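You operate a simulated robot arm through the tools that you are given. There is no shell and no other tool. Be economical: measure what you need, move in short steps, check, and stop when the job is done.

You run a simulated robot arm. Do the job below in one go: nothing can be reset, and whatever is moved stays where it is left.

Task
Put things in order on the long counter. At the end: the number seven cell stands where the number one cell stood; the clothes brush is on the wooden trivet; the number one cell stands on top of the printed oak log; the grey rag is on the yellow box (marked "WAFERS"); the number five cell stands where the grey rag stood; whatever was shut is shut again. Leave all else as you found it, and nothing knocked over.

The check looks at the end state, three seconds after you hand in, the way a careful person would. Anything else that was tipped, shoved, dropped, spilled or broken makes it a failure.

Robot
A 6-joint arm with a two-finger parallel gripper, fixed in place. Base frame: the origin is at the foot of the arm, x ahead of it, y to its left, z up; the work surface is at about z = 880. Lengths are in mm, angles in rad, forces in N, time in s.
With the tool pointing down near the work surface it reaches from about 360 to 760 mm from the base axis. Its first joint turns from -1.152 to 1.152 rad. Payload 2.45 kg.
The tool frame sits at the grasp point between the pads (the TCP): z along the fingers, y along the line on which they close. The tips reach 24 mm beyond it. The gripper opens to 68 mm. The fingers are 17 mm wide and 10 mm thick; the gripper's body (40 by 70 mm) begins 41 mm behind the TCP.
Orientation is told as [roll, pitch, yaw] about the base's x, y, z axes, in that order, counted from this pose: with the fingers straight down and closing along the base's y, the tool's x points along the base's -x, its y along +y and its z along -z.

Tools
- The arm moves only by the tool drive_tool. Its argument "targets" is a list that holds one entry, the list of rows, each a list of 7 numbers: the shift along the tool's x, y, z in units of 250 mm (1.0 is 250 mm), then the turn, a rotation vector about the tool's x, y, z in units of 120 degrees (1.0 is 120 degrees), then the finger opening in mm, from 0 to 68. In form: [[[dx, dy, dz, rx, ry, rz, grip], ...]]. A call has 1 to 20 rows; each row is the pose to reach, as a shift and turn from the pose commanded when the call began, along the tool's axes at that moment. A call with a number of a shift or a turn outside -1 to 1 is refused whole. Each row takes 0.2 s and may step no farther than 50 mm and 0.15 rad from the row before; otherwise, or with a gripper value out of range, the whole call is refused. Where a pose cannot be reached the arm comes as near as it can. A force on the tool above 40 N (or 10 N above the force at the start of the call, whichever is more), or a blocked arm, ends the call early, and 0.2 s more pass. The fingers move at their own pace (about 108 mm/s each) and stop on an object; they squeeze with about 31 N. The grip force told is the motor's: it shows also when the fingers shut on nothing. Time passes only in rows, and 0.2 s behind the last, so rows that repeat a pose let the fingers close. The reply holds the time, the measured pose of the TCP, the force on the tool along the base axes, the opening and the grip force, in the units named above and with some noise, with the torque about the TCP (base axes, N m) and any sound that the robot's microphone picked up.
- Cameras (640 x 400 px; columns grow to the right, rows downward): "scene" is fixed at [164, 417.8, 1456.9]; the picture's right is [-0.74, -0.67, 0.00], its down [-0.42, 0.47, -0.78] and it looks along [0.52, -0.58, -0.63] (base axes); focal length 308 px, centre (320, 200). "wrist" rides on the gripper at [84, 11, -75] in the tool frame; the picture's right is [-0.13, 0.99, 0.00], its down [-0.60, -0.08, -0.79] and it looks along [-0.79, -0.10, 0.61] (tool axes); focal length 251 px, centre (320, 200). There is no depth. A picture from a camera that has moved, and an enlarged one, comes with that camera's place and axes in the base frame and with its lens.
- get_image(camera): a new picture of that camera. It takes no simulated time.
- zoom(camera, box): a new picture of the part [left, top, right, bottom] of that camera's present view, enlarged. It takes no simulated time.
- job_done(): hands the job in; it is judged then, once.

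Work in short steps. Places have to be worked out from the pictures, the camera data and where the tool is seen: move nearer, look again, correct. Check each grasp and each placing, and mend what went wrong. You have 120 turns and 76 pictures in all, those below and enlarged ones among them. Open the gripper and draw the arm clear of the work before you hand the job in, unless the task says otherwise; then end with one line.

The tools are called after "Emit:" as name(argument=value, ...) on one line, values as JSON. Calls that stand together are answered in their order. drive_tool: Moves the arm, as the interface text tells. Its arguments: {"type":"object","properties":{"targets":{"type":"array"}},"required":["targets"]} The other tools are called the same way: get_image (camera) takes a picture; zoom (camera, box) takes an enlarged picture of a part of a camera's view; job_done () hands the job in.

At the start:

```text
clock: 0.0
tcp_pos: [482.8, 113.1, 1218.3]
tool_rot: [0.001, -0.003, -0.001]
ft_force: [0.0, 0.8, -0.5]
torque: [-0.02, 0.04, -0.01]
grip_width: 68.0
grip_force: 0.1
```

scene: 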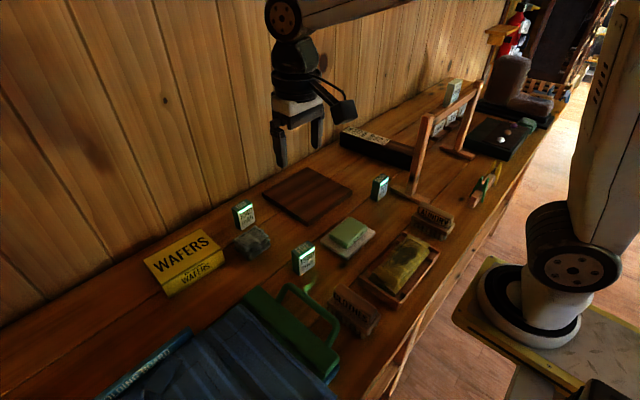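
wrist: 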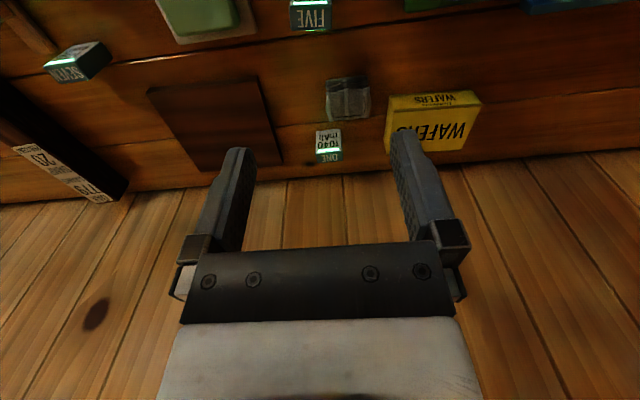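

I start by enlarging the scene view to identify the objects.

Emit:
zoom(camera="scene", box=[130, 170, 390, 340])

Emit:
zoom(camera="scene", box=[320, 70, 560, 220])

Emit:
zoom(camera="scene", box=[290, 160, 510, 340])

```text
2.35 times, centred on (260, 255) of scene
camera zoom: at [164.0, 417.8, 1456.9], right [-0.74, -0.67, 0.0], down [-0.42, 0.47, -0.78], along [0.52, -0.58, -0.63], focal length 726 px, centre (461, 71)
```

zoom: 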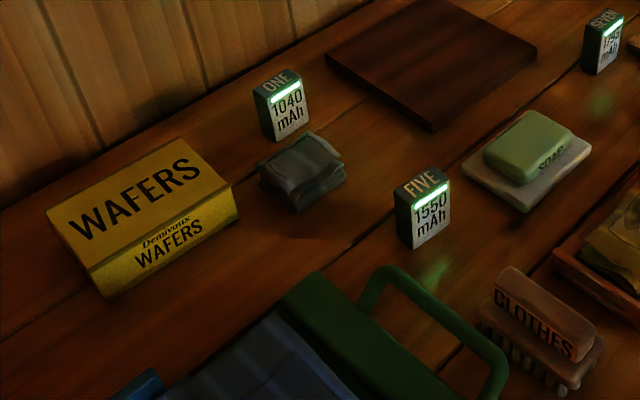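

```text
2.67 times, centred on (440, 145) of scene
camera zoom: at [164.0, 417.8, 1456.9], right [-0.74, -0.67, 0.0], down [-0.42, 0.47, -0.78], along [0.52, -0.58, -0.63], focal length 822 px, centre (0, 347)
```

zoom: 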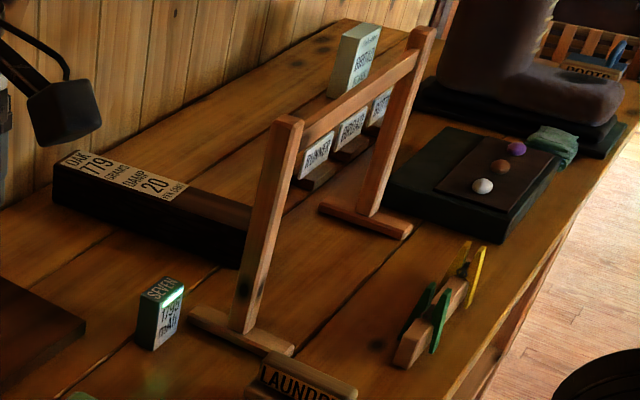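

```text
2.22 times, centred on (400, 250) of scene
camera zoom: at [164.0, 417.8, 1456.9], right [-0.74, -0.67, 0.0], down [-0.42, 0.47, -0.78], along [0.52, -0.58, -0.63], focal length 685 px, centre (142, 89)
```

zoom: 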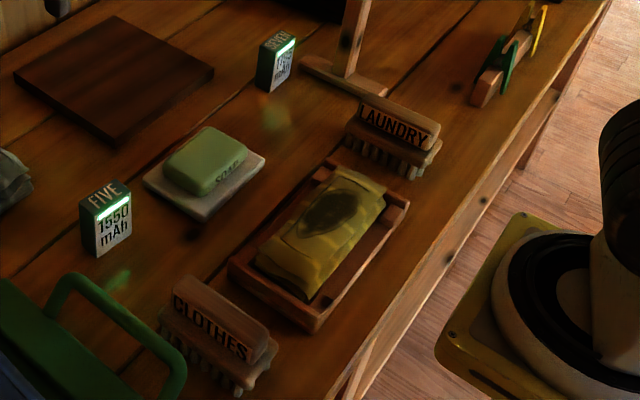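

The first estimates are: ONE about (729,97), rag (643,140), FIVE (508,93), SEVEN (525,-250), trivet (671,-90) and brush (345,120). I lower the arm toward the rag for a closer look.

Emit:
drive_tool(targets=[[[-0.06, 0.01, 0.142, 0, 0, 0, 68], [-0.12, 0.02, 0.284, 0, 0, 0, 68], [-0.18, 0.03, 0.426, 0, 0, 0, 68], [-0.24, 0.04, 0.568, 0, 0, 0, 68], [-0.308, 0.048, 0.712, 0, 0, 0, 68]]])

Emit:
get_image(camera="wrist")

```text
clock: 1.2
tcp_pos: [560.0, 123.2, 1038.2]
tool_rot: [-0.001, -0.002, -0.001]
ft_force: [0.5, -0.1, 0.3]
torque: [0.02, -0.02, 0.03]
grip_width: 68.0
grip_force: 0.0
```

```text
70 pictures are left
camera wrist: at [475.1, 134.0, 1113.1], right [0.13, 0.99, 0.0], down [0.6, -0.08, 0.79], along [0.79, -0.1, -0.61], focal length 251 px, centre (320, 200)
```

wrist: 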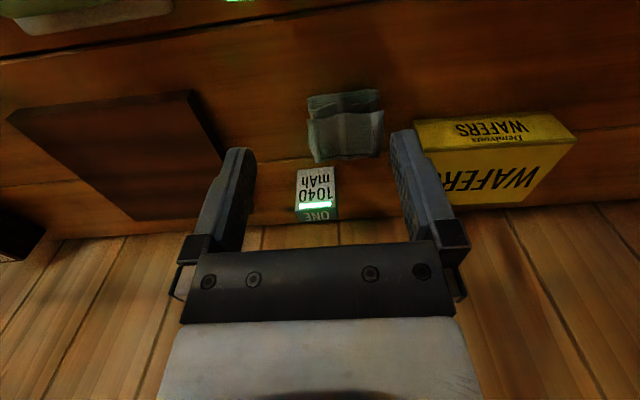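

The rag and cell ONE are in view, so I enlarge them to measure size and orientation.

Emit:
zoom(camera="wrist", box=[240, 70, 440, 230])

```text
2.50 times, centred on (340, 150) of wrist
camera zoom: at [475.1, 134.0, 1113.1], right [0.13, 0.99, 0.0], down [0.6, -0.08, 0.79], along [0.79, -0.1, -0.61], focal length 629 px, centre (270, 325)
```

zoom: 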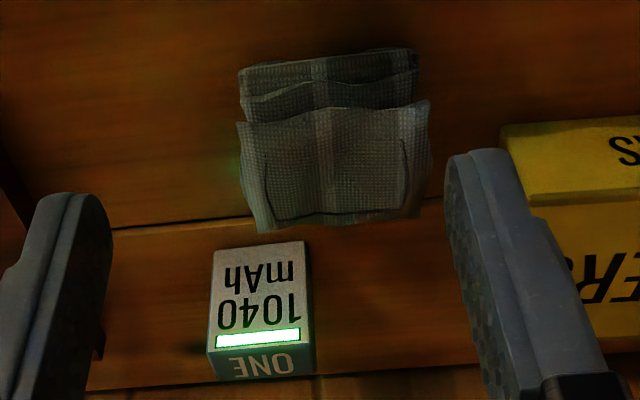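

The rag is axis-aligned, about x 609–668 and y 105–171. The gap is easier across x, so I turn the tool 90° (camera to the -y side) and come above it.

Emit:
drive_tool(targets=[[[-0.03, 0.006, 0, 0, 0, -0.07, 68], [-0.06, 0.012, 0, 0, 0, -0.14, 68], [-0.09, 0.018, 0, 0, 0, -0.21, 68], [-0.12, 0.024, 0.02, 0, 0, -0.28, 68], [-0.15, 0.03, 0.04, 0, 0, -0.35, 68], [-0.18, 0.036, 0.06, 0, 0, -0.42, 68], [-0.21, 0.042, 0.08, 0, 0, -0.49, 68], [-0.24, 0.048, 0.1, 0, 0, -0.56, 68], [-0.27, 0.054, 0.12, 0, 0, -0.63, 68], [-0.3, 0.06, 0.12, 0, 0, -0.7, 68], [-0.32, 0.064, 0.12, 0, 0, -0.75, 68]]])

Emit:
get_image(camera="wrist")

Emit:
get_image(camera="scene")

```text
clock: 3.6
tcp_pos: [640.5, 141.3, 1009.9]
tool_rot: [0.0, -0.001, 1.573]
ft_force: [0.1, -0.1, 0.4]
torque: [0.02, 0.01, -0.01]
grip_width: 68.2
grip_force: 0.0
```

```text
68 pictures are left
camera wrist: at [628.7, 55.5, 1085.1], right [-0.99, 0.13, 0.0], down [0.08, 0.6, 0.79], along [0.1, 0.79, -0.61], focal length 251 px, centre (320, 200)
```

wrist: 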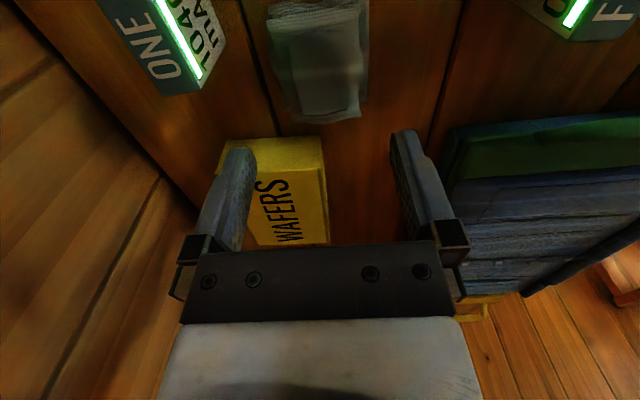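

```text
67 pictures are left
```

scene: 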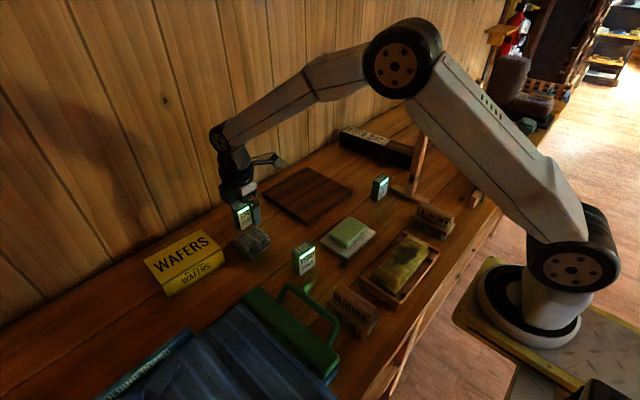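

Arm geometry is clear, and the rag spans about x 607–664. I descend on it with the fingers open, in slow steps, without closing yet.

Emit:
drive_tool(targets=[[[0.008, 0.014, 0.14, 0, 0, 0, 68], [0.008, 0.014, 0.26, 0, 0, 0, 68], [0.008, 0.014, 0.32, 0, 0, 0, 68], [0.008, 0.014, 0.36, 0, 0, 0, 68], [0.008, 0.014, 0.4, 0, 0, 0, 68]]])

Emit:
zoom(camera="scene", box=[190, 150, 310, 270])

```text
clock: 4.8
tcp_pos: [637.7, 138.6, 909.4]
tool_rot: [-0.002, 0.0, 1.57]
ft_force: [-0.6, -0.2, 0.2]
torque: [0.0, 0.0, -0.07]
grip_width: 67.8
grip_force: 0.1
```

```text
3.33 times, centred on (250, 210) of scene
camera zoom: at [164.0, 417.8, 1456.9], right [-0.74, -0.67, 0.0], down [-0.42, 0.47, -0.78], along [0.52, -0.58, -0.63], focal length 1028 px, centre (553, 167)
```

zoom: 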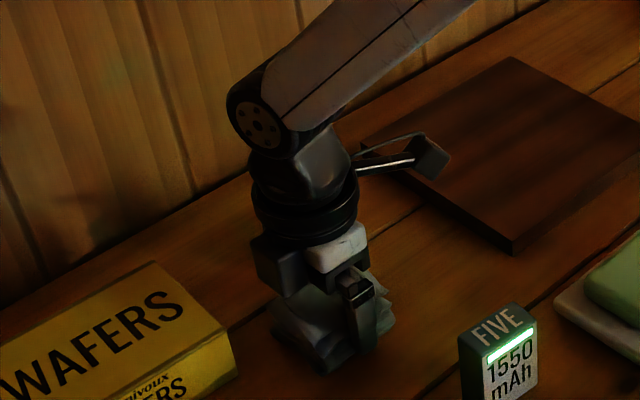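

No contact force appeared and the fingers straddle the rag. I close now.

Emit:
drive_tool(targets=[[[0, 0, 0, 0, 0, 0, 40], [0, 0, 0, 0, 0, 0, 20], [0, 0, 0, 0, 0, 0, 10], [0, 0, 0, 0, 0, 0, 10]]])

```text
clock: 5.8
tcp_pos: [636.5, 139.3, 909.0]
tool_rot: [-0.003, 0.0, 1.571]
ft_force: [-1.1, 0.8, -0.3]
torque: [0.03, 0.0, 0.0]
grip_width: 59.7
grip_force: 30.7
```

The grip stopped at 59.7 mm, which fits the rag, so its centre is about (637,139). I lift 110 mm and check.

Emit:
drive_tool(targets=[[[0, 0, -0.08, 0, 0, 0, 10], [0, 0, -0.2, 0, 0, 0, 10], [0, 0, -0.32, 0, 0, 0, 10], [0, 0, -0.44, 0, 0, 0, 10]]])

Emit:
get_image(camera="wrist")

Emit:
zoom(camera="scene", box=[130, 130, 330, 310])

```text
clock: 6.8
tcp_pos: [637.2, 136.9, 1020.4]
tool_rot: [-0.001, -0.001, 1.571]
ft_force: [0.2, 0.2, -0.7]
torque: [-0.01, -0.01, 0.0]
grip_width: 60.0
grip_force: 31.2
```

```text
65 pictures are left
camera wrist: at [624.5, 51.6, 1095.4], right [-0.99, 0.13, 0.0], down [0.08, 0.6, 0.79], along [0.1, 0.79, -0.61], focal length 251 px, centre (320, 200)
```

wrist: 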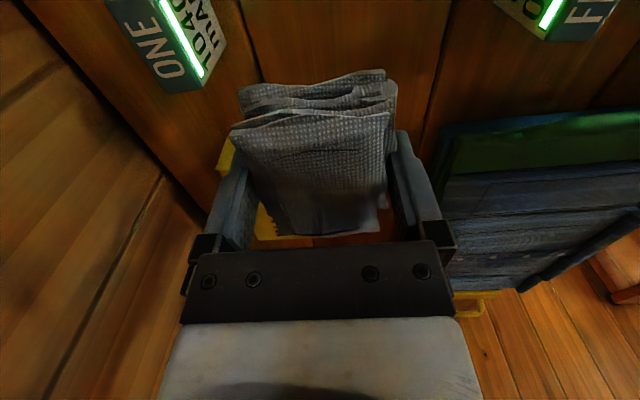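

```text
2.22 times, centred on (230, 220) of scene
camera zoom: at [164.0, 417.8, 1456.9], right [-0.74, -0.67, 0.0], down [-0.42, 0.47, -0.78], along [0.52, -0.58, -0.63], focal length 685 px, centre (520, 156)
```

zoom: 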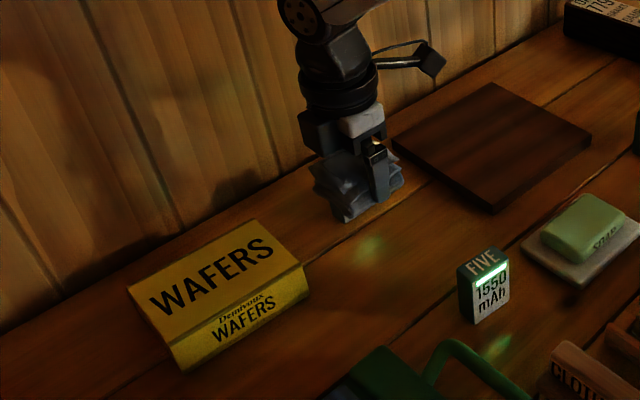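

The rag is held. The box top spans about x 659–754, y 210–351, z≈918. I carry the rag to above (692,262), within reach.

Emit:
drive_tool(targets=[[[-0.125, -0.055, 0, 0, 0, 0, 10], [-0.25, -0.11, 0, 0, 0, 0, 10], [-0.375, -0.165, 0, 0, 0, 0, 10], [-0.5, -0.22, 0, 0, 0, 0, 10], [-0.5, -0.22, 0.12, 0, 0, 0, 10]]])

Emit:
zoom(camera="scene", box=[110, 130, 310, 310])

Emit:
get_image(camera="wrist")

```text
clock: 8.0
tcp_pos: [690.5, 263.7, 988.7]
tool_rot: [-0.001, 0.001, 1.569]
ft_force: [0.8, -0.6, -1.1]
torque: [0.01, 0.01, -0.03]
grip_width: 60.0
grip_force: 31.3
```

```text
2.22 times, centred on (210, 220) of scene
camera zoom: at [164.0, 417.8, 1456.9], right [-0.74, -0.67, 0.0], down [-0.42, 0.47, -0.78], along [0.52, -0.58, -0.63], focal length 685 px, centre (564, 156)
```

zoom: 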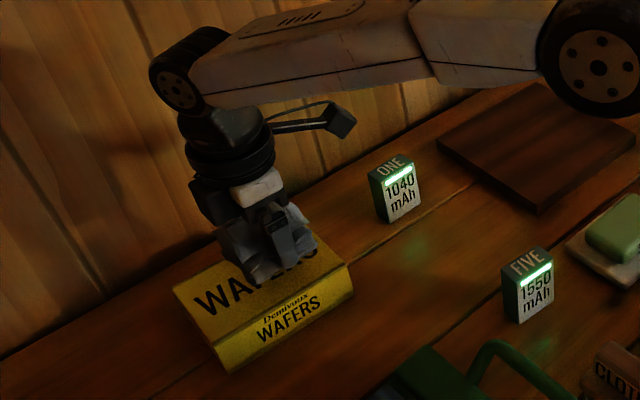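

```text
62 pictures are left
camera wrist: at [679.4, 177.7, 1064.0], right [-0.99, 0.13, 0.0], down [0.08, 0.6, 0.79], along [0.1, 0.79, -0.61], focal length 251 px, centre (320, 200)
```

wrist: 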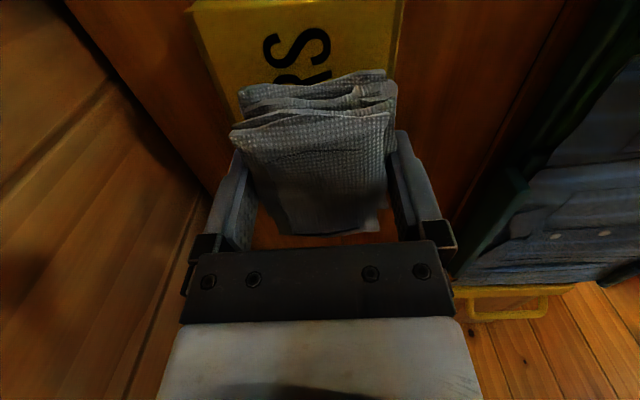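

Box edges in the two views put x at 645/660 to 744/754, so x=690 is well on it. I lower gently to about z=949, watching the force.

Emit:
drive_tool(targets=[[[0, 0, 0.06, 0, 0, 0, 10], [0, 0, 0.1, 0, 0, 0, 10], [0, 0, 0.13, 0, 0, 0, 10], [0, 0, 0.148, 0, 0, 0, 10], [0, 0, 0.158, 0, 0, 0, 10]]])

Emit:
zoom(camera="scene", box=[130, 180, 250, 300])

```text
clock: 9.1
tcp_pos: [692.2, 264.7, 959.2]
tool_rot: [-0.011, -0.003, 1.571]
ft_force: [0.1, 0.6, 5.1]
torque: [-0.02, 0.15, -0.01]
grip_width: 60.0
grip_force: 31.1
stopped in row 5: the force on the tool passed its limit (the readings are from after the stop); the commanded pose is now the measured one
```

```text
3.33 times, centred on (190, 240) of scene
camera zoom: at [163.9, 417.8, 1456.9], right [-0.74, -0.67, 0.0], down [-0.42, 0.47, -0.78], along [0.52, -0.58, -0.63], focal length 1028 px, centre (753, 67)
```

zoom: 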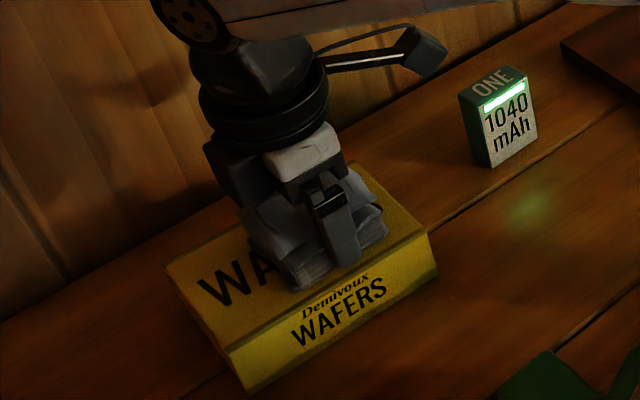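

Contact came at z≈958, so the box top is about 929. I release, wait and rise.

Emit:
drive_tool(targets=[[[0, 0, 0, 0, 0, 0, 64], [0, 0, 0, 0, 0, 0, 68], [0, 0, -0.04, 0, 0, 0, 68], [0, 0, -0.12, 0, 0, 0, 68], [0, 0, -0.28, 0, 0, 0, 68], [0, 0, -0.44, 0, 0, 0, 68]]])

Emit:
zoom(camera="scene", box=[130, 150, 330, 310])

```text
clock: 10.5
tcp_pos: [691.2, 264.2, 1067.9]
tool_rot: [-0.008, -0.003, 1.571]
ft_force: [0.3, -0.1, 0.0]
torque: [0.01, 0.01, -0.02]
grip_width: 68.1
grip_force: 0.0
```

```text
2.50 times, centred on (230, 230) of scene
camera zoom: at [164.0, 417.8, 1456.9], right [-0.74, -0.67, 0.0], down [-0.42, 0.47, -0.78], along [0.52, -0.58, -0.63], focal length 771 px, centre (545, 125)
```

zoom: 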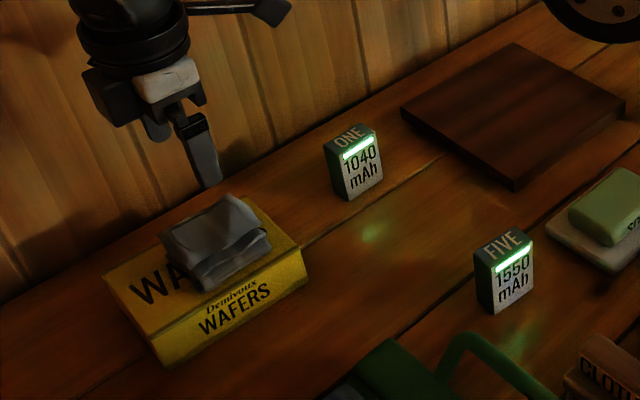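

The rag lies on the box. Now I turn back to yaw 0 and view cell ONE closely before grasping.

Emit:
drive_tool(targets=[[[0.06, 0.02, 0, 0, 0, 0.07, 68], [0.12, 0.04, 0, 0, 0, 0.14, 68], [0.18, 0.06, 0.02, 0, 0, 0.21, 68], [0.24, 0.08, 0.04, 0, 0, 0.28, 68], [0.31, 0.1, 0.06, 0, 0, 0.35, 68], [0.38, 0.12, 0.08, 0, 0, 0.42, 68], [0.45, 0.14, 0.1, 0, 0, 0.49, 68], [0.52, 0.16, 0.12, 0, 0, 0.56, 68], [0.59, 0.18, 0.12, 0, 0, 0.63, 68], [0.64, 0.19, 0.12, 0, 0, 0.7, 68], [0.668, 0.2, 0.12, 0, 0, 0.75, 68]]])

Emit:
get_image(camera="wrist")

```text
clock: 12.9
tcp_pos: [642.0, 97.3, 1036.6]
tool_rot: [0.002, -0.008, -0.002]
ft_force: [-0.5, 0.2, 0.6]
torque: [-0.02, 0.03, 0.02]
grip_width: 68.0
grip_force: 0.1
```

```text
59 pictures are left
camera wrist: at [557.2, 106.3, 1110.6], right [0.13, 0.99, 0.0], down [0.6, -0.08, 0.8], along [0.79, -0.1, -0.6], focal length 251 px, centre (320, 200)
```

wrist: 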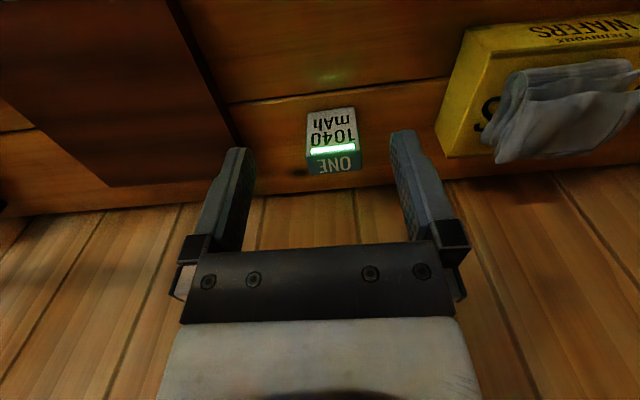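

Emit:
zoom(camera="wrist", box=[270, 90, 400, 190])

```text
4.00 times, centred on (335, 140) of wrist
camera zoom: at [557.2, 106.3, 1110.6], right [0.13, 0.99, 0.0], down [0.6, -0.08, 0.8], along [0.79, -0.1, -0.6], focal length 1006 px, centre (260, 440)
```

zoom: 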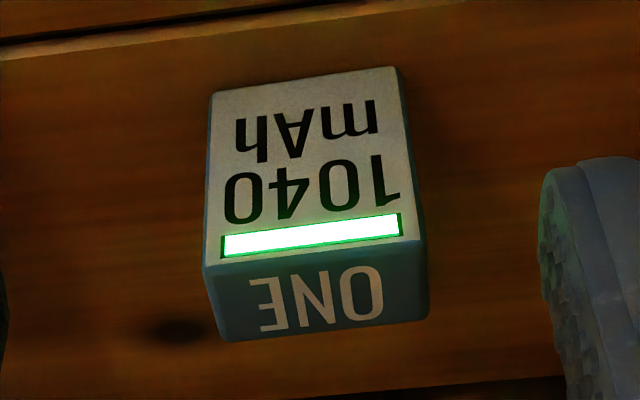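

Cell ONE measures about 48×25×65 mm, centred at (720,99), yaw ≈0.03. I move above it and descend with open fingers straddling its width.

Emit:
drive_tool(targets=[[[-0.15, 0.003, 0, 0, 0.004, -0.014, 68], [-0.312, 0.007, 0, 0, 0.004, -0.014, 68], [-0.312, 0.007, 0.15, 0, 0.004, -0.014, 68], [-0.312, 0.007, 0.28, 0, 0.004, -0.014, 68], [-0.312, 0.007, 0.37, 0, 0.004, -0.014, 68], [-0.312, 0.007, 0.446, 0, 0.004, -0.014, 68]]])

Emit:
get_image(camera="wrist")

```text
clock: 14.3
tcp_pos: [721.8, 98.7, 926.4]
tool_rot: [0.002, -0.002, 0.031]
ft_force: [0.1, -0.2, -0.1]
torque: [0.01, 0.04, -0.01]
grip_width: 68.0
grip_force: 0.1
```

```text
57 pictures are left
camera wrist: at [637.0, 104.9, 1002.3], right [0.1, 0.99, 0.0], down [0.61, -0.06, 0.79], along [0.79, -0.08, -0.61], focal length 251 px, centre (320, 200)
```

wrist: 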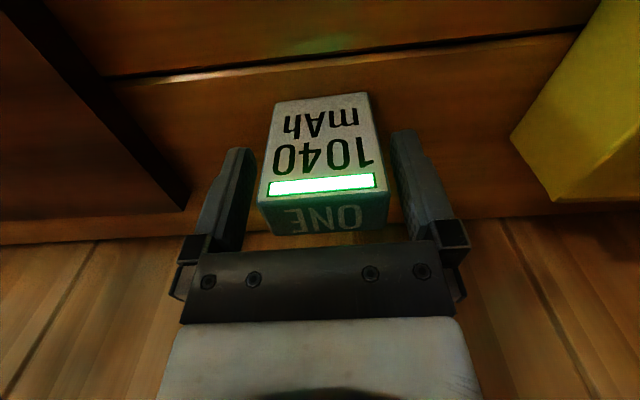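

The fingers straddle the cell; I close.

Emit:
drive_tool(targets=[[[0, 0, 0, 0, 0, 0, 52], [0, 0, 0, 0, 0, 0, 40], [0, 0, 0, 0, 0, 0, 30], [0, 0, 0, 0, 0, 0, 30]]])

```text
clock: 15.3
tcp_pos: [722.4, 97.5, 926.8]
tool_rot: [0.002, 0.0, 0.028]
ft_force: [0.9, -0.7, -0.7]
torque: [-0.04, -0.01, 0.01]
grip_width: 49.7
grip_force: 30.9
```

Gripped at 49.7 mm with the cell centre at about (720,98). I lift and draw back a little.

Emit:
drive_tool(targets=[[[0, 0, -0.1, 0, 0, 0, 30], [0, 0, -0.28, 0, 0, 0, 30], [0.05, 0, -0.46, 0, 0, 0, 30], [0.12, 0, -0.64, 0, 0, 0, 30], [0.2, 0, -0.8, 0, 0, 0, 30], [0.28, 0, -0.96, 0, 0, 0, 30]]])

Emit:
get_image(camera="wrist")

```text
clock: 16.7
tcp_pos: [651.9, 96.4, 1163.6]
tool_rot: [0.004, 0.001, 0.031]
ft_force: [0.0, 0.0, -1.0]
torque: [0.03, -0.02, 0.0]
grip_width: 49.7
grip_force: 31.1
```

```text
56 pictures are left
camera wrist: at [567.3, 104.7, 1239.6], right [0.1, 0.99, 0.0], down [0.61, -0.06, 0.79], along [0.79, -0.08, -0.61], focal length 251 px, centre (320, 200)
```

wrist: 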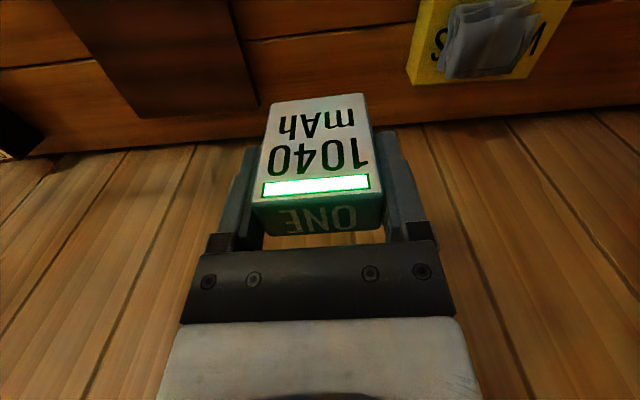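

The cell is held upright. I carry it toward the log at height, in two legs.

Emit:
drive_tool(targets=[[[0.03, -0.16, -0.02, 0, 0, 0.014, 30], [0.06, -0.32, -0.04, 0, 0, 0.014, 30], [0.1, -0.48, -0.06, 0, 0, 0.014, 30], [0.14, -0.64, -0.06, 0, 0, 0.014, 30], [0.18, -0.8, -0.06, 0, 0, 0.014, 30], [0.2, -0.96, -0.06, 0, 0, 0.014, 30]]])

Emit:
get_image(camera="wrist")

Emit:
get_image(camera="scene")

```text
clock: 18.1
tcp_pos: [608.2, -148.0, 1179.2]
tool_rot: [0.005, -0.001, 0.003]
ft_force: [0.1, 0.4, -0.4]
torque: [0.0, 0.0, 0.01]
grip_width: 49.6
grip_force: 30.8
```

```text
55 pictures are left
camera wrist: at [523.0, -138.0, 1254.4], right [0.13, 0.99, 0.0], down [0.6, -0.08, 0.79], along [0.79, -0.1, -0.61], focal length 251 px, centre (320, 200)
```

wrist: 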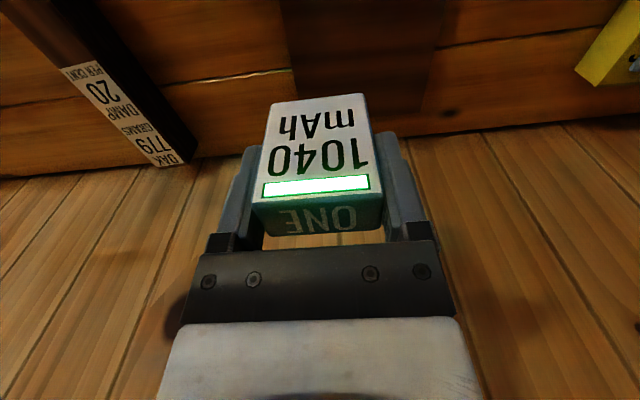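

```text
54 pictures are left
```

scene: 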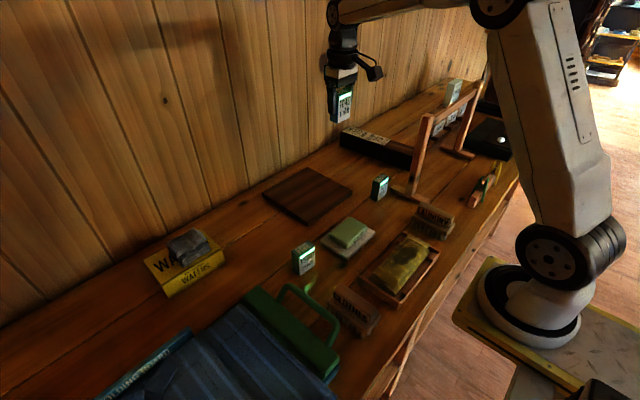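

The log top lies around y −480…−416, with the label from x≈632 to 800 and a bare near end at smaller x. I move closer to measure the near end and the rack.

Emit:
drive_tool(targets=[[[0.04, -0.16, 0, 0, 0, 0, 30], [0.08, -0.32, 0, 0, 0, 0, 30], [0.12, -0.48, 0, 0, 0, 0, 30], [0.16, -0.64, 0, 0, 0, 0, 30], [0.2, -0.8, 0, 0, 0, 0, 30], [0.24, -0.92, 0, 0, 0, 0, 30]]])

Emit:
get_image(camera="wrist")

Emit:
get_image(camera="scene")

```text
clock: 19.5
tcp_pos: [550.2, -375.1, 1180.4]
tool_rot: [0.005, 0.001, 0.0]
ft_force: [0.2, -0.1, -1.5]
torque: [0.0, -0.03, -0.01]
grip_width: 49.9
grip_force: 31.1
```

```text
53 pictures are left
camera wrist: at [464.9, -365.5, 1254.9], right [0.13, 0.99, 0.0], down [0.6, -0.08, 0.79], along [0.79, -0.1, -0.61], focal length 251 px, centre (320, 200)
```

wrist: 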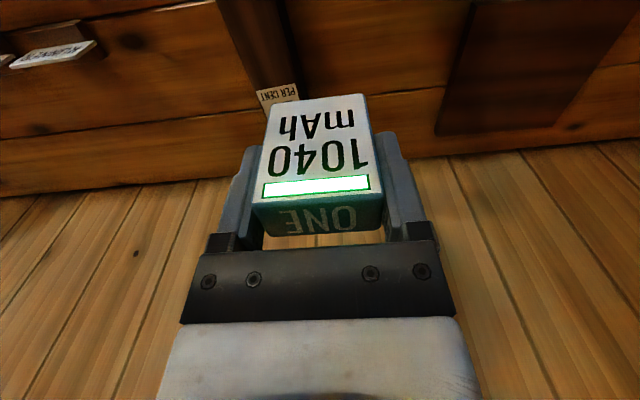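

```text
52 pictures are left
```

scene: 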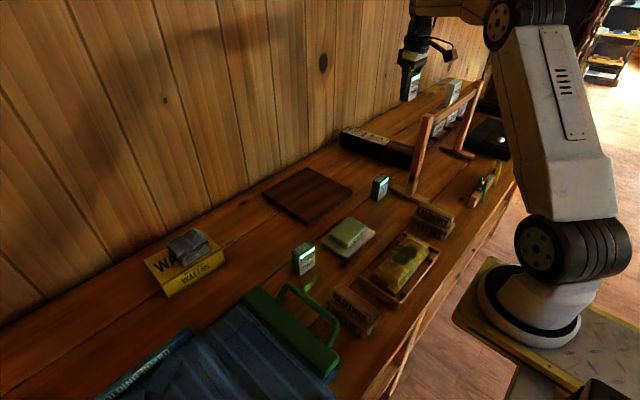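

The log top seems to be z≈940 and y≈−470…−415 at x≈633. I need its near end, so I back up and raise a bit to look.

Emit:
drive_tool(targets=[[[0, -0.05, -0.12, 0, 0, 0, 30], [0.1, -0.1, -0.24, 0, 0, 0, 30], [0.2, -0.12, -0.3, 0, 0, 0, 30], [0.32, -0.12, -0.36, 0, 0, 0, 30]]])

Emit:
get_image(camera="wrist")

Emit:
zoom(camera="scene", box=[320, 0, 560, 220])

```text
clock: 20.5
tcp_pos: [469.3, -404.2, 1270.2]
tool_rot: [0.002, 0.0, 0.001]
ft_force: [0.1, 0.0, -0.8]
torque: [0.0, -0.02, -0.01]
grip_width: 49.5
grip_force: 30.9
```

```text
51 pictures are left
camera wrist: at [384.7, -395.9, 1345.4], right [0.13, 0.99, 0.0], down [0.6, -0.08, 0.79], along [0.79, -0.1, -0.61], focal length 251 px, centre (320, 200)
```

wrist: 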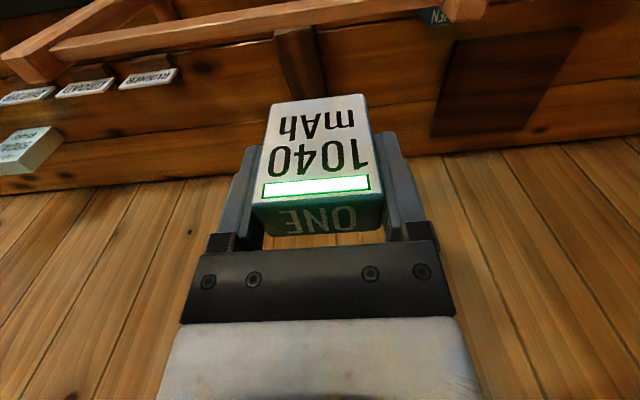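

```text
1.82 times, centred on (440, 110) of scene
camera zoom: at [164.0, 417.8, 1456.9], right [-0.74, -0.67, 0.0], down [-0.42, 0.47, -0.78], along [0.52, -0.58, -0.63], focal length 561 px, centre (102, 364)
```

zoom: 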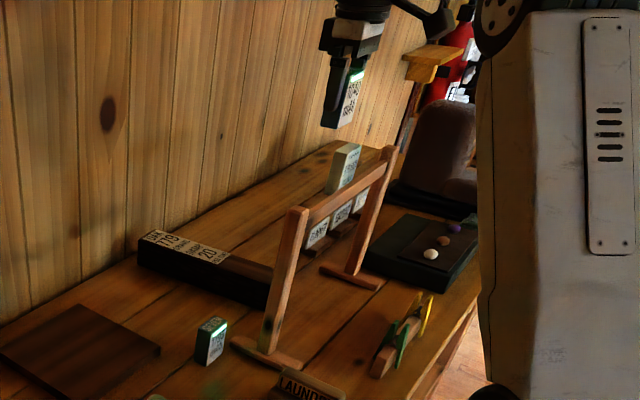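

Crossbar is at x≈448, top z≈1145; the log's near end at x≈513, so the cell should go at about (575,−446). The forearm underside at that reach should clear the bar by about 45 mm. To keep the camera away from the bar I turn yaw to −90° (camera on +y side) while moving over.

Emit:
drive_tool(targets=[[[-0.04, -0.016, 0.0, 0, 0, 0.07, 30], [-0.08, -0.032, 0.0, 0, 0, 0.14, 30], [-0.12, -0.048, 0.0, 0, 0, 0.21, 30], [-0.16, -0.064, 0.02, 0, 0, 0.28, 30], [-0.2, -0.08, 0.05, 0, 0, 0.35, 30], [-0.24, -0.096, 0.09, 0, 0, 0.42, 30], [-0.28, -0.112, 0.13, 0, 0, 0.49, 30], [-0.32, -0.128, 0.17, 0, 0, 0.56, 30], [-0.36, -0.144, 0.21, 0, 0, 0.63, 30], [-0.4, -0.16, 0.25, 0, 0, 0.7, 30], [-0.424, -0.168, 0.28, 0, 0, 0.75, 30]]])

Emit:
get_image(camera="wrist")

Emit:
zoom(camera="scene", box=[320, 0, 560, 220])

```text
clock: 22.9
tcp_pos: [561.8, -435.2, 1192.9]
tool_rot: [0.0, 0.004, -1.573]
ft_force: [0.4, 0.4, -1.0]
torque: [0.0, 0.0, -0.02]
grip_width: 49.8
grip_force: 30.7
out of reach, approached as far as the arm can: row 8, 9, 10, 11
```

```text
49 pictures are left
camera wrist: at [573.1, -352.1, 1268.4], right [0.99, -0.13, 0.0], down [-0.08, -0.61, 0.79], along [-0.1, -0.78, -0.61], focal length 251 px, centre (320, 200)
```

wrist: 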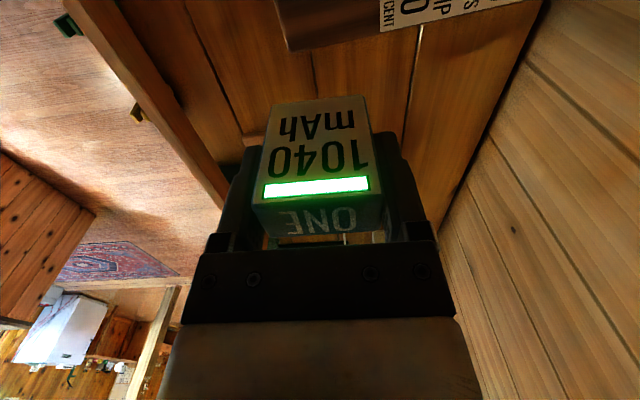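

```text
1.82 times, centred on (440, 110) of scene
camera zoom: at [164.0, 417.8, 1456.9], right [-0.74, -0.67, 0.0], down [-0.42, 0.47, -0.78], along [0.52, -0.58, -0.63], focal length 561 px, centre (102, 364)
```

zoom: 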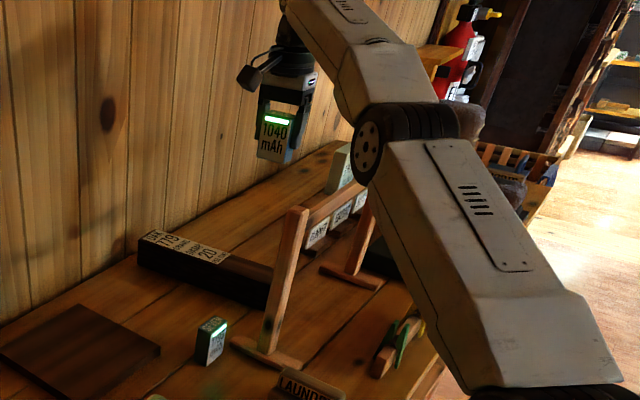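

The cell is over the log area; the reach limit bit slightly at this height. I lower 90 mm and read where the arm goes.

Emit:
drive_tool(targets=[[[0, 0, 0.12, 0, 0, 0, 30], [0, 0, 0.24, 0, 0, 0, 30], [0, 0, 0.36, 0, 0, 0, 30]]])

Emit:
get_image(camera="wrist")

Emit:
get_image(camera="scene")

```text
clock: 23.7
tcp_pos: [560.2, -435.0, 1101.6]
tool_rot: [0.0, 0.002, -1.571]
ft_force: [0.0, -1.3, -1.4]
torque: [0.03, -0.04, 0.02]
grip_width: 49.7
grip_force: 31.2
```

```text
47 pictures are left
camera wrist: at [571.6, -351.5, 1178.1], right [0.99, -0.13, 0.0], down [-0.08, -0.61, 0.79], along [-0.1, -0.78, -0.61], focal length 251 px, centre (320, 200)
```

wrist: 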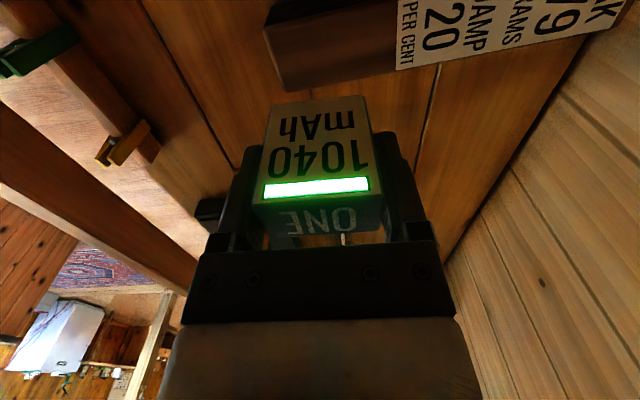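

```text
46 pictures are left
```

scene: 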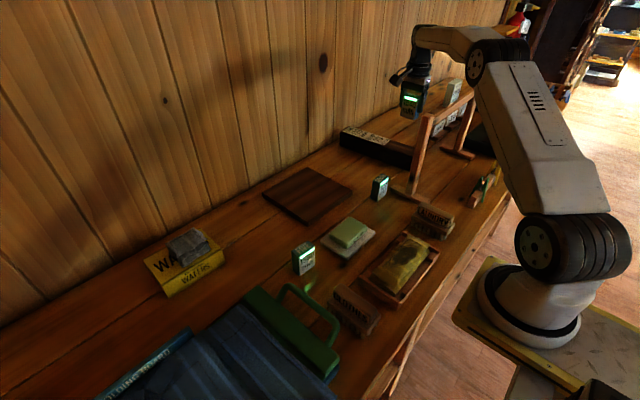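

The log's near end is at x≈519, y −421…−476 (top z≈940). I shift to (575,−446) and lower to z≈1015.

Emit:
drive_tool(targets=[[[-0.02, 0.03, 0.08, 0, 0, 0, 30], [-0.044, 0.059, 0.17, 0, 0, 0, 30], [-0.044, 0.059, 0.26, 0, 0, 0, 30], [-0.044, 0.059, 0.345, 0, 0, 0, 30]]])

Emit:
get_image(camera="wrist")

Emit:
zoom(camera="scene", box=[330, 10, 550, 210])

```text
clock: 24.7
tcp_pos: [577.5, -445.5, 1015.5]
tool_rot: [0.0, 0.004, -1.57]
ft_force: [0.3, 0.1, -0.7]
torque: [-0.02, -0.01, 0.03]
grip_width: 49.9
grip_force: 30.8
```

```text
45 pictures are left
camera wrist: at [587.6, -362.7, 1091.9], right [0.99, -0.13, 0.0], down [-0.08, -0.61, 0.79], along [-0.1, -0.78, -0.61], focal length 251 px, centre (320, 200)
```

wrist: 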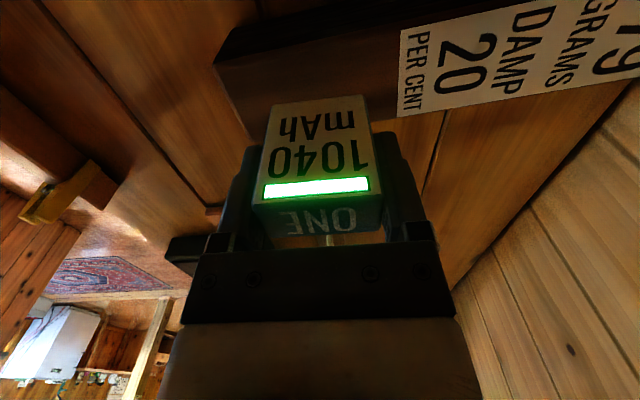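

```text
2.00 times, centred on (440, 110) of scene
camera zoom: at [164.0, 417.7, 1456.9], right [-0.74, -0.67, 0.0], down [-0.42, 0.47, -0.78], along [0.52, -0.58, -0.63], focal length 617 px, centre (80, 380)
```

zoom: 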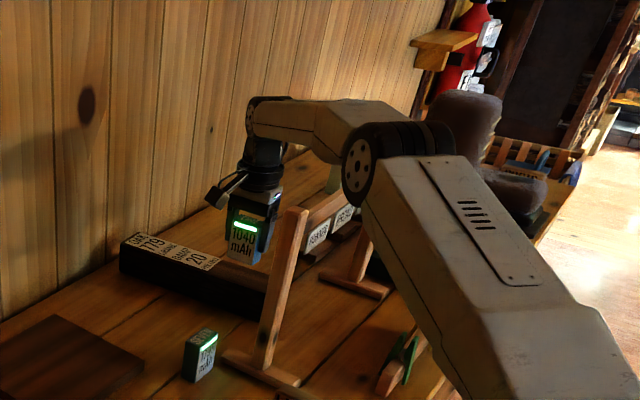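

Heights from both views agree on the log top at z≈940, and the forearm clears the bar by about 50 mm. I lower to contact in small steps.

Emit:
drive_tool(targets=[[[0, 0, 0.05, 0, 0, 0, 30], [0, 0, 0.08, 0, 0, 0, 30], [0, 0, 0.096, 0, 0, 0, 30], [0, 0, 0.104, 0, 0, 0, 30], [0, 0, 0.11, 0, 0, 0, 30], [0, 0, 0.114, 0, 0, 0, 30]]])

Emit:
zoom(camera="scene", box=[350, 60, 470, 180])

```text
clock: 26.1
tcp_pos: [576.4, -446.2, 987.5]
tool_rot: [0.0, 0.004, -1.572]
ft_force: [-0.7, -0.2, -0.7]
torque: [0.02, 0.01, -0.02]
grip_width: 49.7
grip_force: 31.2
```

```text
3.33 times, centred on (410, 120) of scene
camera zoom: at [164.0, 417.8, 1456.9], right [-0.74, -0.67, 0.0], down [-0.42, 0.47, -0.78], along [0.52, -0.58, -0.63], focal length 1028 px, centre (20, 467)
```

zoom: 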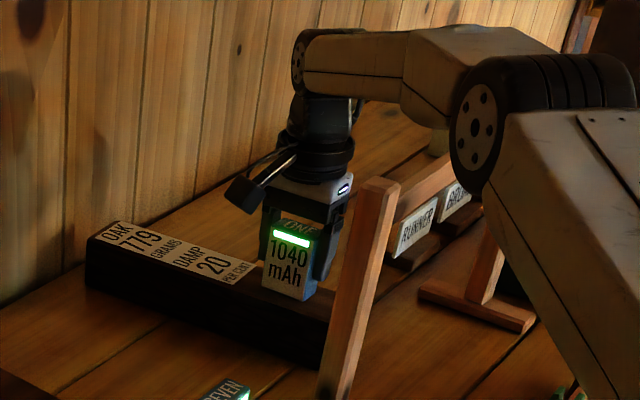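

No contact yet. I continue in 1.5 mm steps until a force shows.

Emit:
drive_tool(targets=[[[0, 0, 0.006, 0, 0, 0, 30], [0, 0, 0.012, 0, 0, 0, 30], [0, 0, 0.018, 0, 0, 0, 30]]])

```text
clock: 26.9
tcp_pos: [576.9, -444.9, 987.0]
tool_rot: [0.004, -0.003, -1.57]
ft_force: [-5.4, 3.2, 23.5]
torque: [0.14, 0.43, -0.01]
grip_width: 49.7
grip_force: 31.1
```

Contact is at z≈987. I ease the pressure, open slightly to release, pause, then rise.

Emit:
drive_tool(targets=[[[0, 0, -0.012, 0, 0, 0, 30], [0, 0, -0.012, 0, 0, 0, 54], [0, 0, -0.012, 0, 0, 0, 64], [0, 0, -0.03, 0, 0, 0, 66], [0, 0, -0.12, 0, 0, 0, 66], [0, 0, -0.28, 0, 0, 0, 66], [0, 0, -0.44, 0, 0, 0, 66]]])

Emit:
get_image(camera="wrist")

Emit:
zoom(camera="scene", box=[350, 60, 470, 180])

```text
clock: 28.5
tcp_pos: [575.6, -446.0, 1092.5]
tool_rot: [0.0, 0.003, -1.571]
ft_force: [-0.7, 0.2, 0.0]
torque: [0.02, 0.01, -0.01]
grip_width: 66.0
grip_force: 0.1
```

```text
42 pictures are left
camera wrist: at [586.9, -363.2, 1168.9], right [0.99, -0.13, 0.0], down [-0.08, -0.61, 0.79], along [-0.1, -0.78, -0.61], focal length 251 px, centre (320, 200)
```

wrist: 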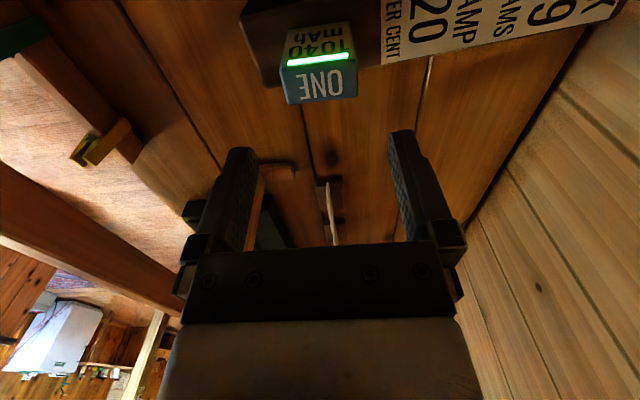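

```text
3.33 times, centred on (410, 120) of scene
camera zoom: at [164.0, 417.8, 1456.9], right [-0.74, -0.67, 0.0], down [-0.42, 0.47, -0.78], along [0.52, -0.58, -0.63], focal length 1028 px, centre (20, 467)
```

zoom: 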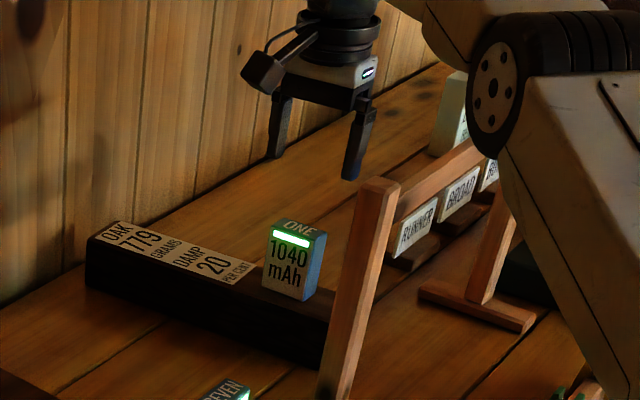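

ONE stands squarely on the log. Next is SEVEN: I swing back at this height, turn to yaw 0, and look at it from (500,−225).

Emit:
drive_tool(targets=[[[0.18, 0, -0.03, 0, 0, 0, 66], [0.36, 0, -0.03, 0, 0, 0, 66], [0.54, 0, -0.03, 0, 0, 0, 66], [0.72, 0, -0.03, 0, 0, 0, 66], [0.884, 0, -0.03, 0, 0, 0, 66], [0.884, -0.03, -0.03, 0, 0, -0.07, 66], [0.884, -0.06, -0.03, 0, 0, -0.14, 66], [0.884, -0.09, -0.03, 0, 0, -0.21, 66], [0.884, -0.12, -0.03, 0, 0, -0.28, 66], [0.884, -0.15, -0.03, 0, 0, -0.35, 66], [0.884, -0.18, -0.03, 0, 0, -0.42, 66], [0.884, -0.21, -0.03, 0, 0, -0.49, 66], [0.884, -0.24, -0.03, 0, 0, -0.56, 66], [0.884, -0.27, -0.03, 0, 0, -0.63, 66], [0.884, -0.29, -0.03, 0, 0, -0.7, 66], [0.884, -0.304, -0.03, 0, 0, -0.75, 66]]])

Emit:
get_image(camera="wrist")

```text
clock: 31.9
tcp_pos: [501.2, -223.6, 1102.0]
tool_rot: [0.004, -0.001, 0.002]
ft_force: [-0.5, -0.2, -0.1]
torque: [0.02, 0.0, 0.0]
grip_width: 65.8
grip_force: 0.0
```

```text
40 pictures are left
camera wrist: at [416.3, -215.5, 1177.3], right [0.13, 0.99, 0.0], down [0.6, -0.08, 0.79], along [0.79, -0.1, -0.61], focal length 251 px, centre (320, 200)
```

wrist: 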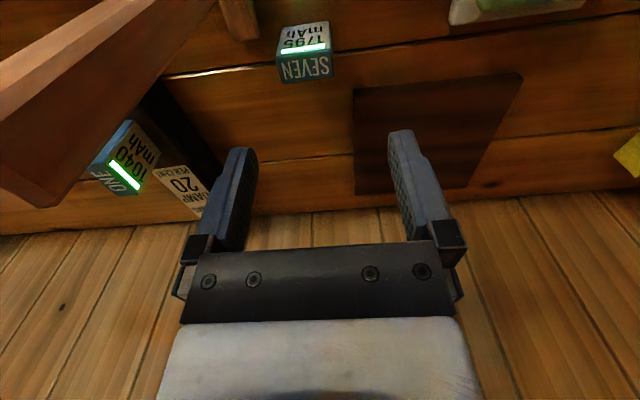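

Emit:
zoom(camera="wrist", box=[200, 0, 360, 100])

```text
4.00 times, centred on (280, 50) of wrist
camera zoom: at [416.3, -215.5, 1177.3], right [0.13, 0.99, 0.0], down [0.6, -0.08, 0.79], along [0.79, -0.1, -0.61], focal length 1006 px, centre (480, 800)
```

zoom: 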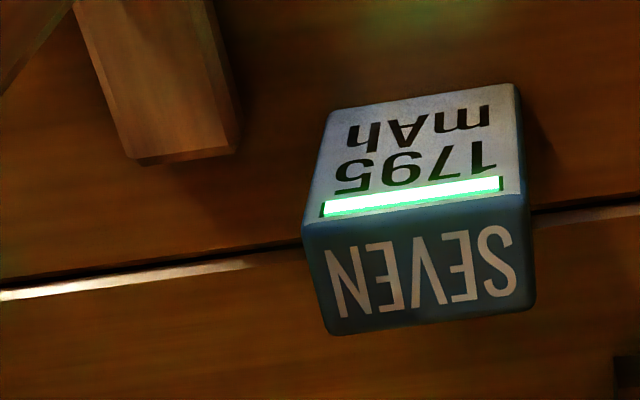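

SEVEN is at about (520,−241.5), yaw ≈0; the rack foot ends at x≈506, y −311…−287. I descend with the fingers at 60 mm to keep clear of the foot.

Emit:
drive_tool(targets=[[[-0.076, -0.072, 0.1, 0, 0, 0, 60], [-0.076, -0.072, 0.26, 0, 0, 0, 60], [-0.076, -0.072, 0.42, 0, 0, 0, 60], [-0.076, -0.072, 0.54, 0, 0, 0, 60], [-0.076, -0.072, 0.6, 0, 0, 0, 60]]])

Emit:
get_image(camera="wrist")

```text
clock: 33.1
tcp_pos: [519.9, -241.5, 951.6]
tool_rot: [0.003, 0.0, 0.001]
ft_force: [-0.2, 0.0, 0.0]
torque: [0.0, 0.01, -0.01]
grip_width: 60.1
grip_force: 0.0
```

```text
38 pictures are left
camera wrist: at [436.1, -232.6, 1026.8], right [0.13, 0.99, 0.0], down [0.6, -0.08, 0.79], along [0.79, -0.1, -0.61], focal length 251 px, centre (320, 200)
```

wrist: 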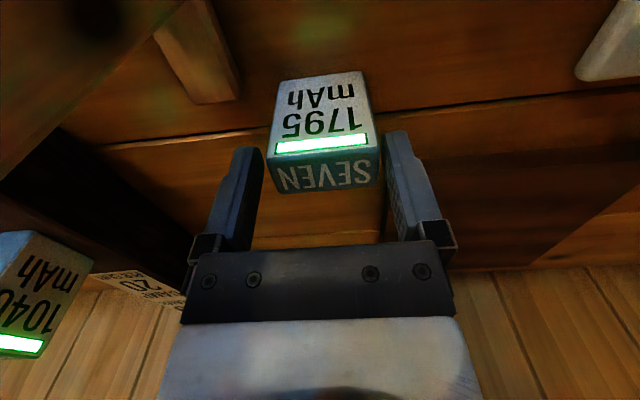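

Well aligned; I go down the last 25 mm and close.

Emit:
drive_tool(targets=[[[0, 0, 0.06, 0, 0, 0, 60], [0, 0, 0.1, 0, 0, 0, 60], [0, 0, 0.1, 0, 0, 0, 45], [0, 0, 0.1, 0, 0, 0, 30], [0, 0, 0.1, 0, 0, 0, 30]]])

```text
clock: 34.3
tcp_pos: [520.6, -241.1, 927.3]
tool_rot: [0.004, -0.001, 0.0]
ft_force: [0.2, 2.0, 3.5]
torque: [-0.03, 0.02, 0.03]
grip_width: 49.6
grip_force: 30.8
```

SEVEN is gripped (49.6 mm). I lift and carry it toward ONE's old place.

Emit:
drive_tool(targets=[[[0, 0, -0.08, 0, 0, 0, 30], [0, 0, -0.26, 0, 0, 0, 30], [0, 0, -0.44, 0, 0, 0, 30], [-0.1, 0.14, -0.48, 0, 0, 0, 30], [-0.2, 0.28, -0.48, 0, 0, 0, 30], [-0.3, 0.42, -0.48, 0, 0, 0, 30], [-0.38, 0.58, -0.48, 0, 0, 0, 30], [-0.46, 0.74, -0.48, 0, 0, 0, 30], [-0.54, 0.9, -0.48, 0, 0, 0, 30]]])

Emit:
get_image(camera="wrist")

```text
clock: 36.3
tcp_pos: [654.8, -15.8, 1049.1]
tool_rot: [0.002, -0.001, 0.001]
ft_force: [0.3, -0.7, -0.7]
torque: [-0.03, 0.0, 0.0]
grip_width: 49.5
grip_force: 30.7
```

```text
37 pictures are left
camera wrist: at [570.5, -5.6, 1123.1], right [0.13, 0.99, 0.0], down [0.6, -0.08, 0.79], along [0.79, -0.1, -0.61], focal length 251 px, centre (320, 200)
```

wrist: 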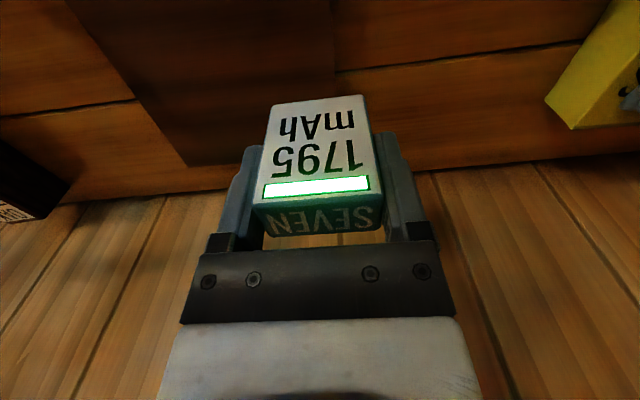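

I move over (720.5,97.5), set yaw 0.028 and lower to z≈931.

Emit:
drive_tool(targets=[[[-0.09, 0.15, 0, 0, 0, -0.006, 30], [-0.18, 0.3, 0, 0, 0, -0.0134, 30], [-0.263, 0.453, 0, 0, 0, -0.0134, 30], [-0.263, 0.453, 0.16, 0, 0, -0.0134, 30], [-0.263, 0.453, 0.3, 0, 0, -0.0134, 30], [-0.263, 0.453, 0.4, 0, 0, -0.0134, 30], [-0.263, 0.453, 0.45, 0, 0, -0.0134, 30], [-0.263, 0.453, 0.472, 0, 0, -0.0134, 30]]])

```text
clock: 38.1
tcp_pos: [719.9, 97.8, 930.4]
tool_rot: [0.002, 0.0, 0.027]
ft_force: [-0.1, 0.0, -1.0]
torque: [-0.02, 0.05, 0.0]
grip_width: 49.8
grip_force: 30.5
```

Pose is right and still unloaded. I lower the last few millimetres in small steps until contact.

Emit:
drive_tool(targets=[[[0, 0, 0.006, 0, 0, 0, 30], [0, 0, 0.012, 0, 0, 0, 30], [0, 0, 0.016, 0, 0, 0, 30]]])

```text
clock: 38.9
tcp_pos: [719.7, 97.1, 927.7]
tool_rot: [0.004, 0.0, 0.027]
ft_force: [-2.7, -1.4, 8.2]
torque: [-0.28, 0.12, -0.07]
grip_width: 49.9
grip_force: 30.5
```

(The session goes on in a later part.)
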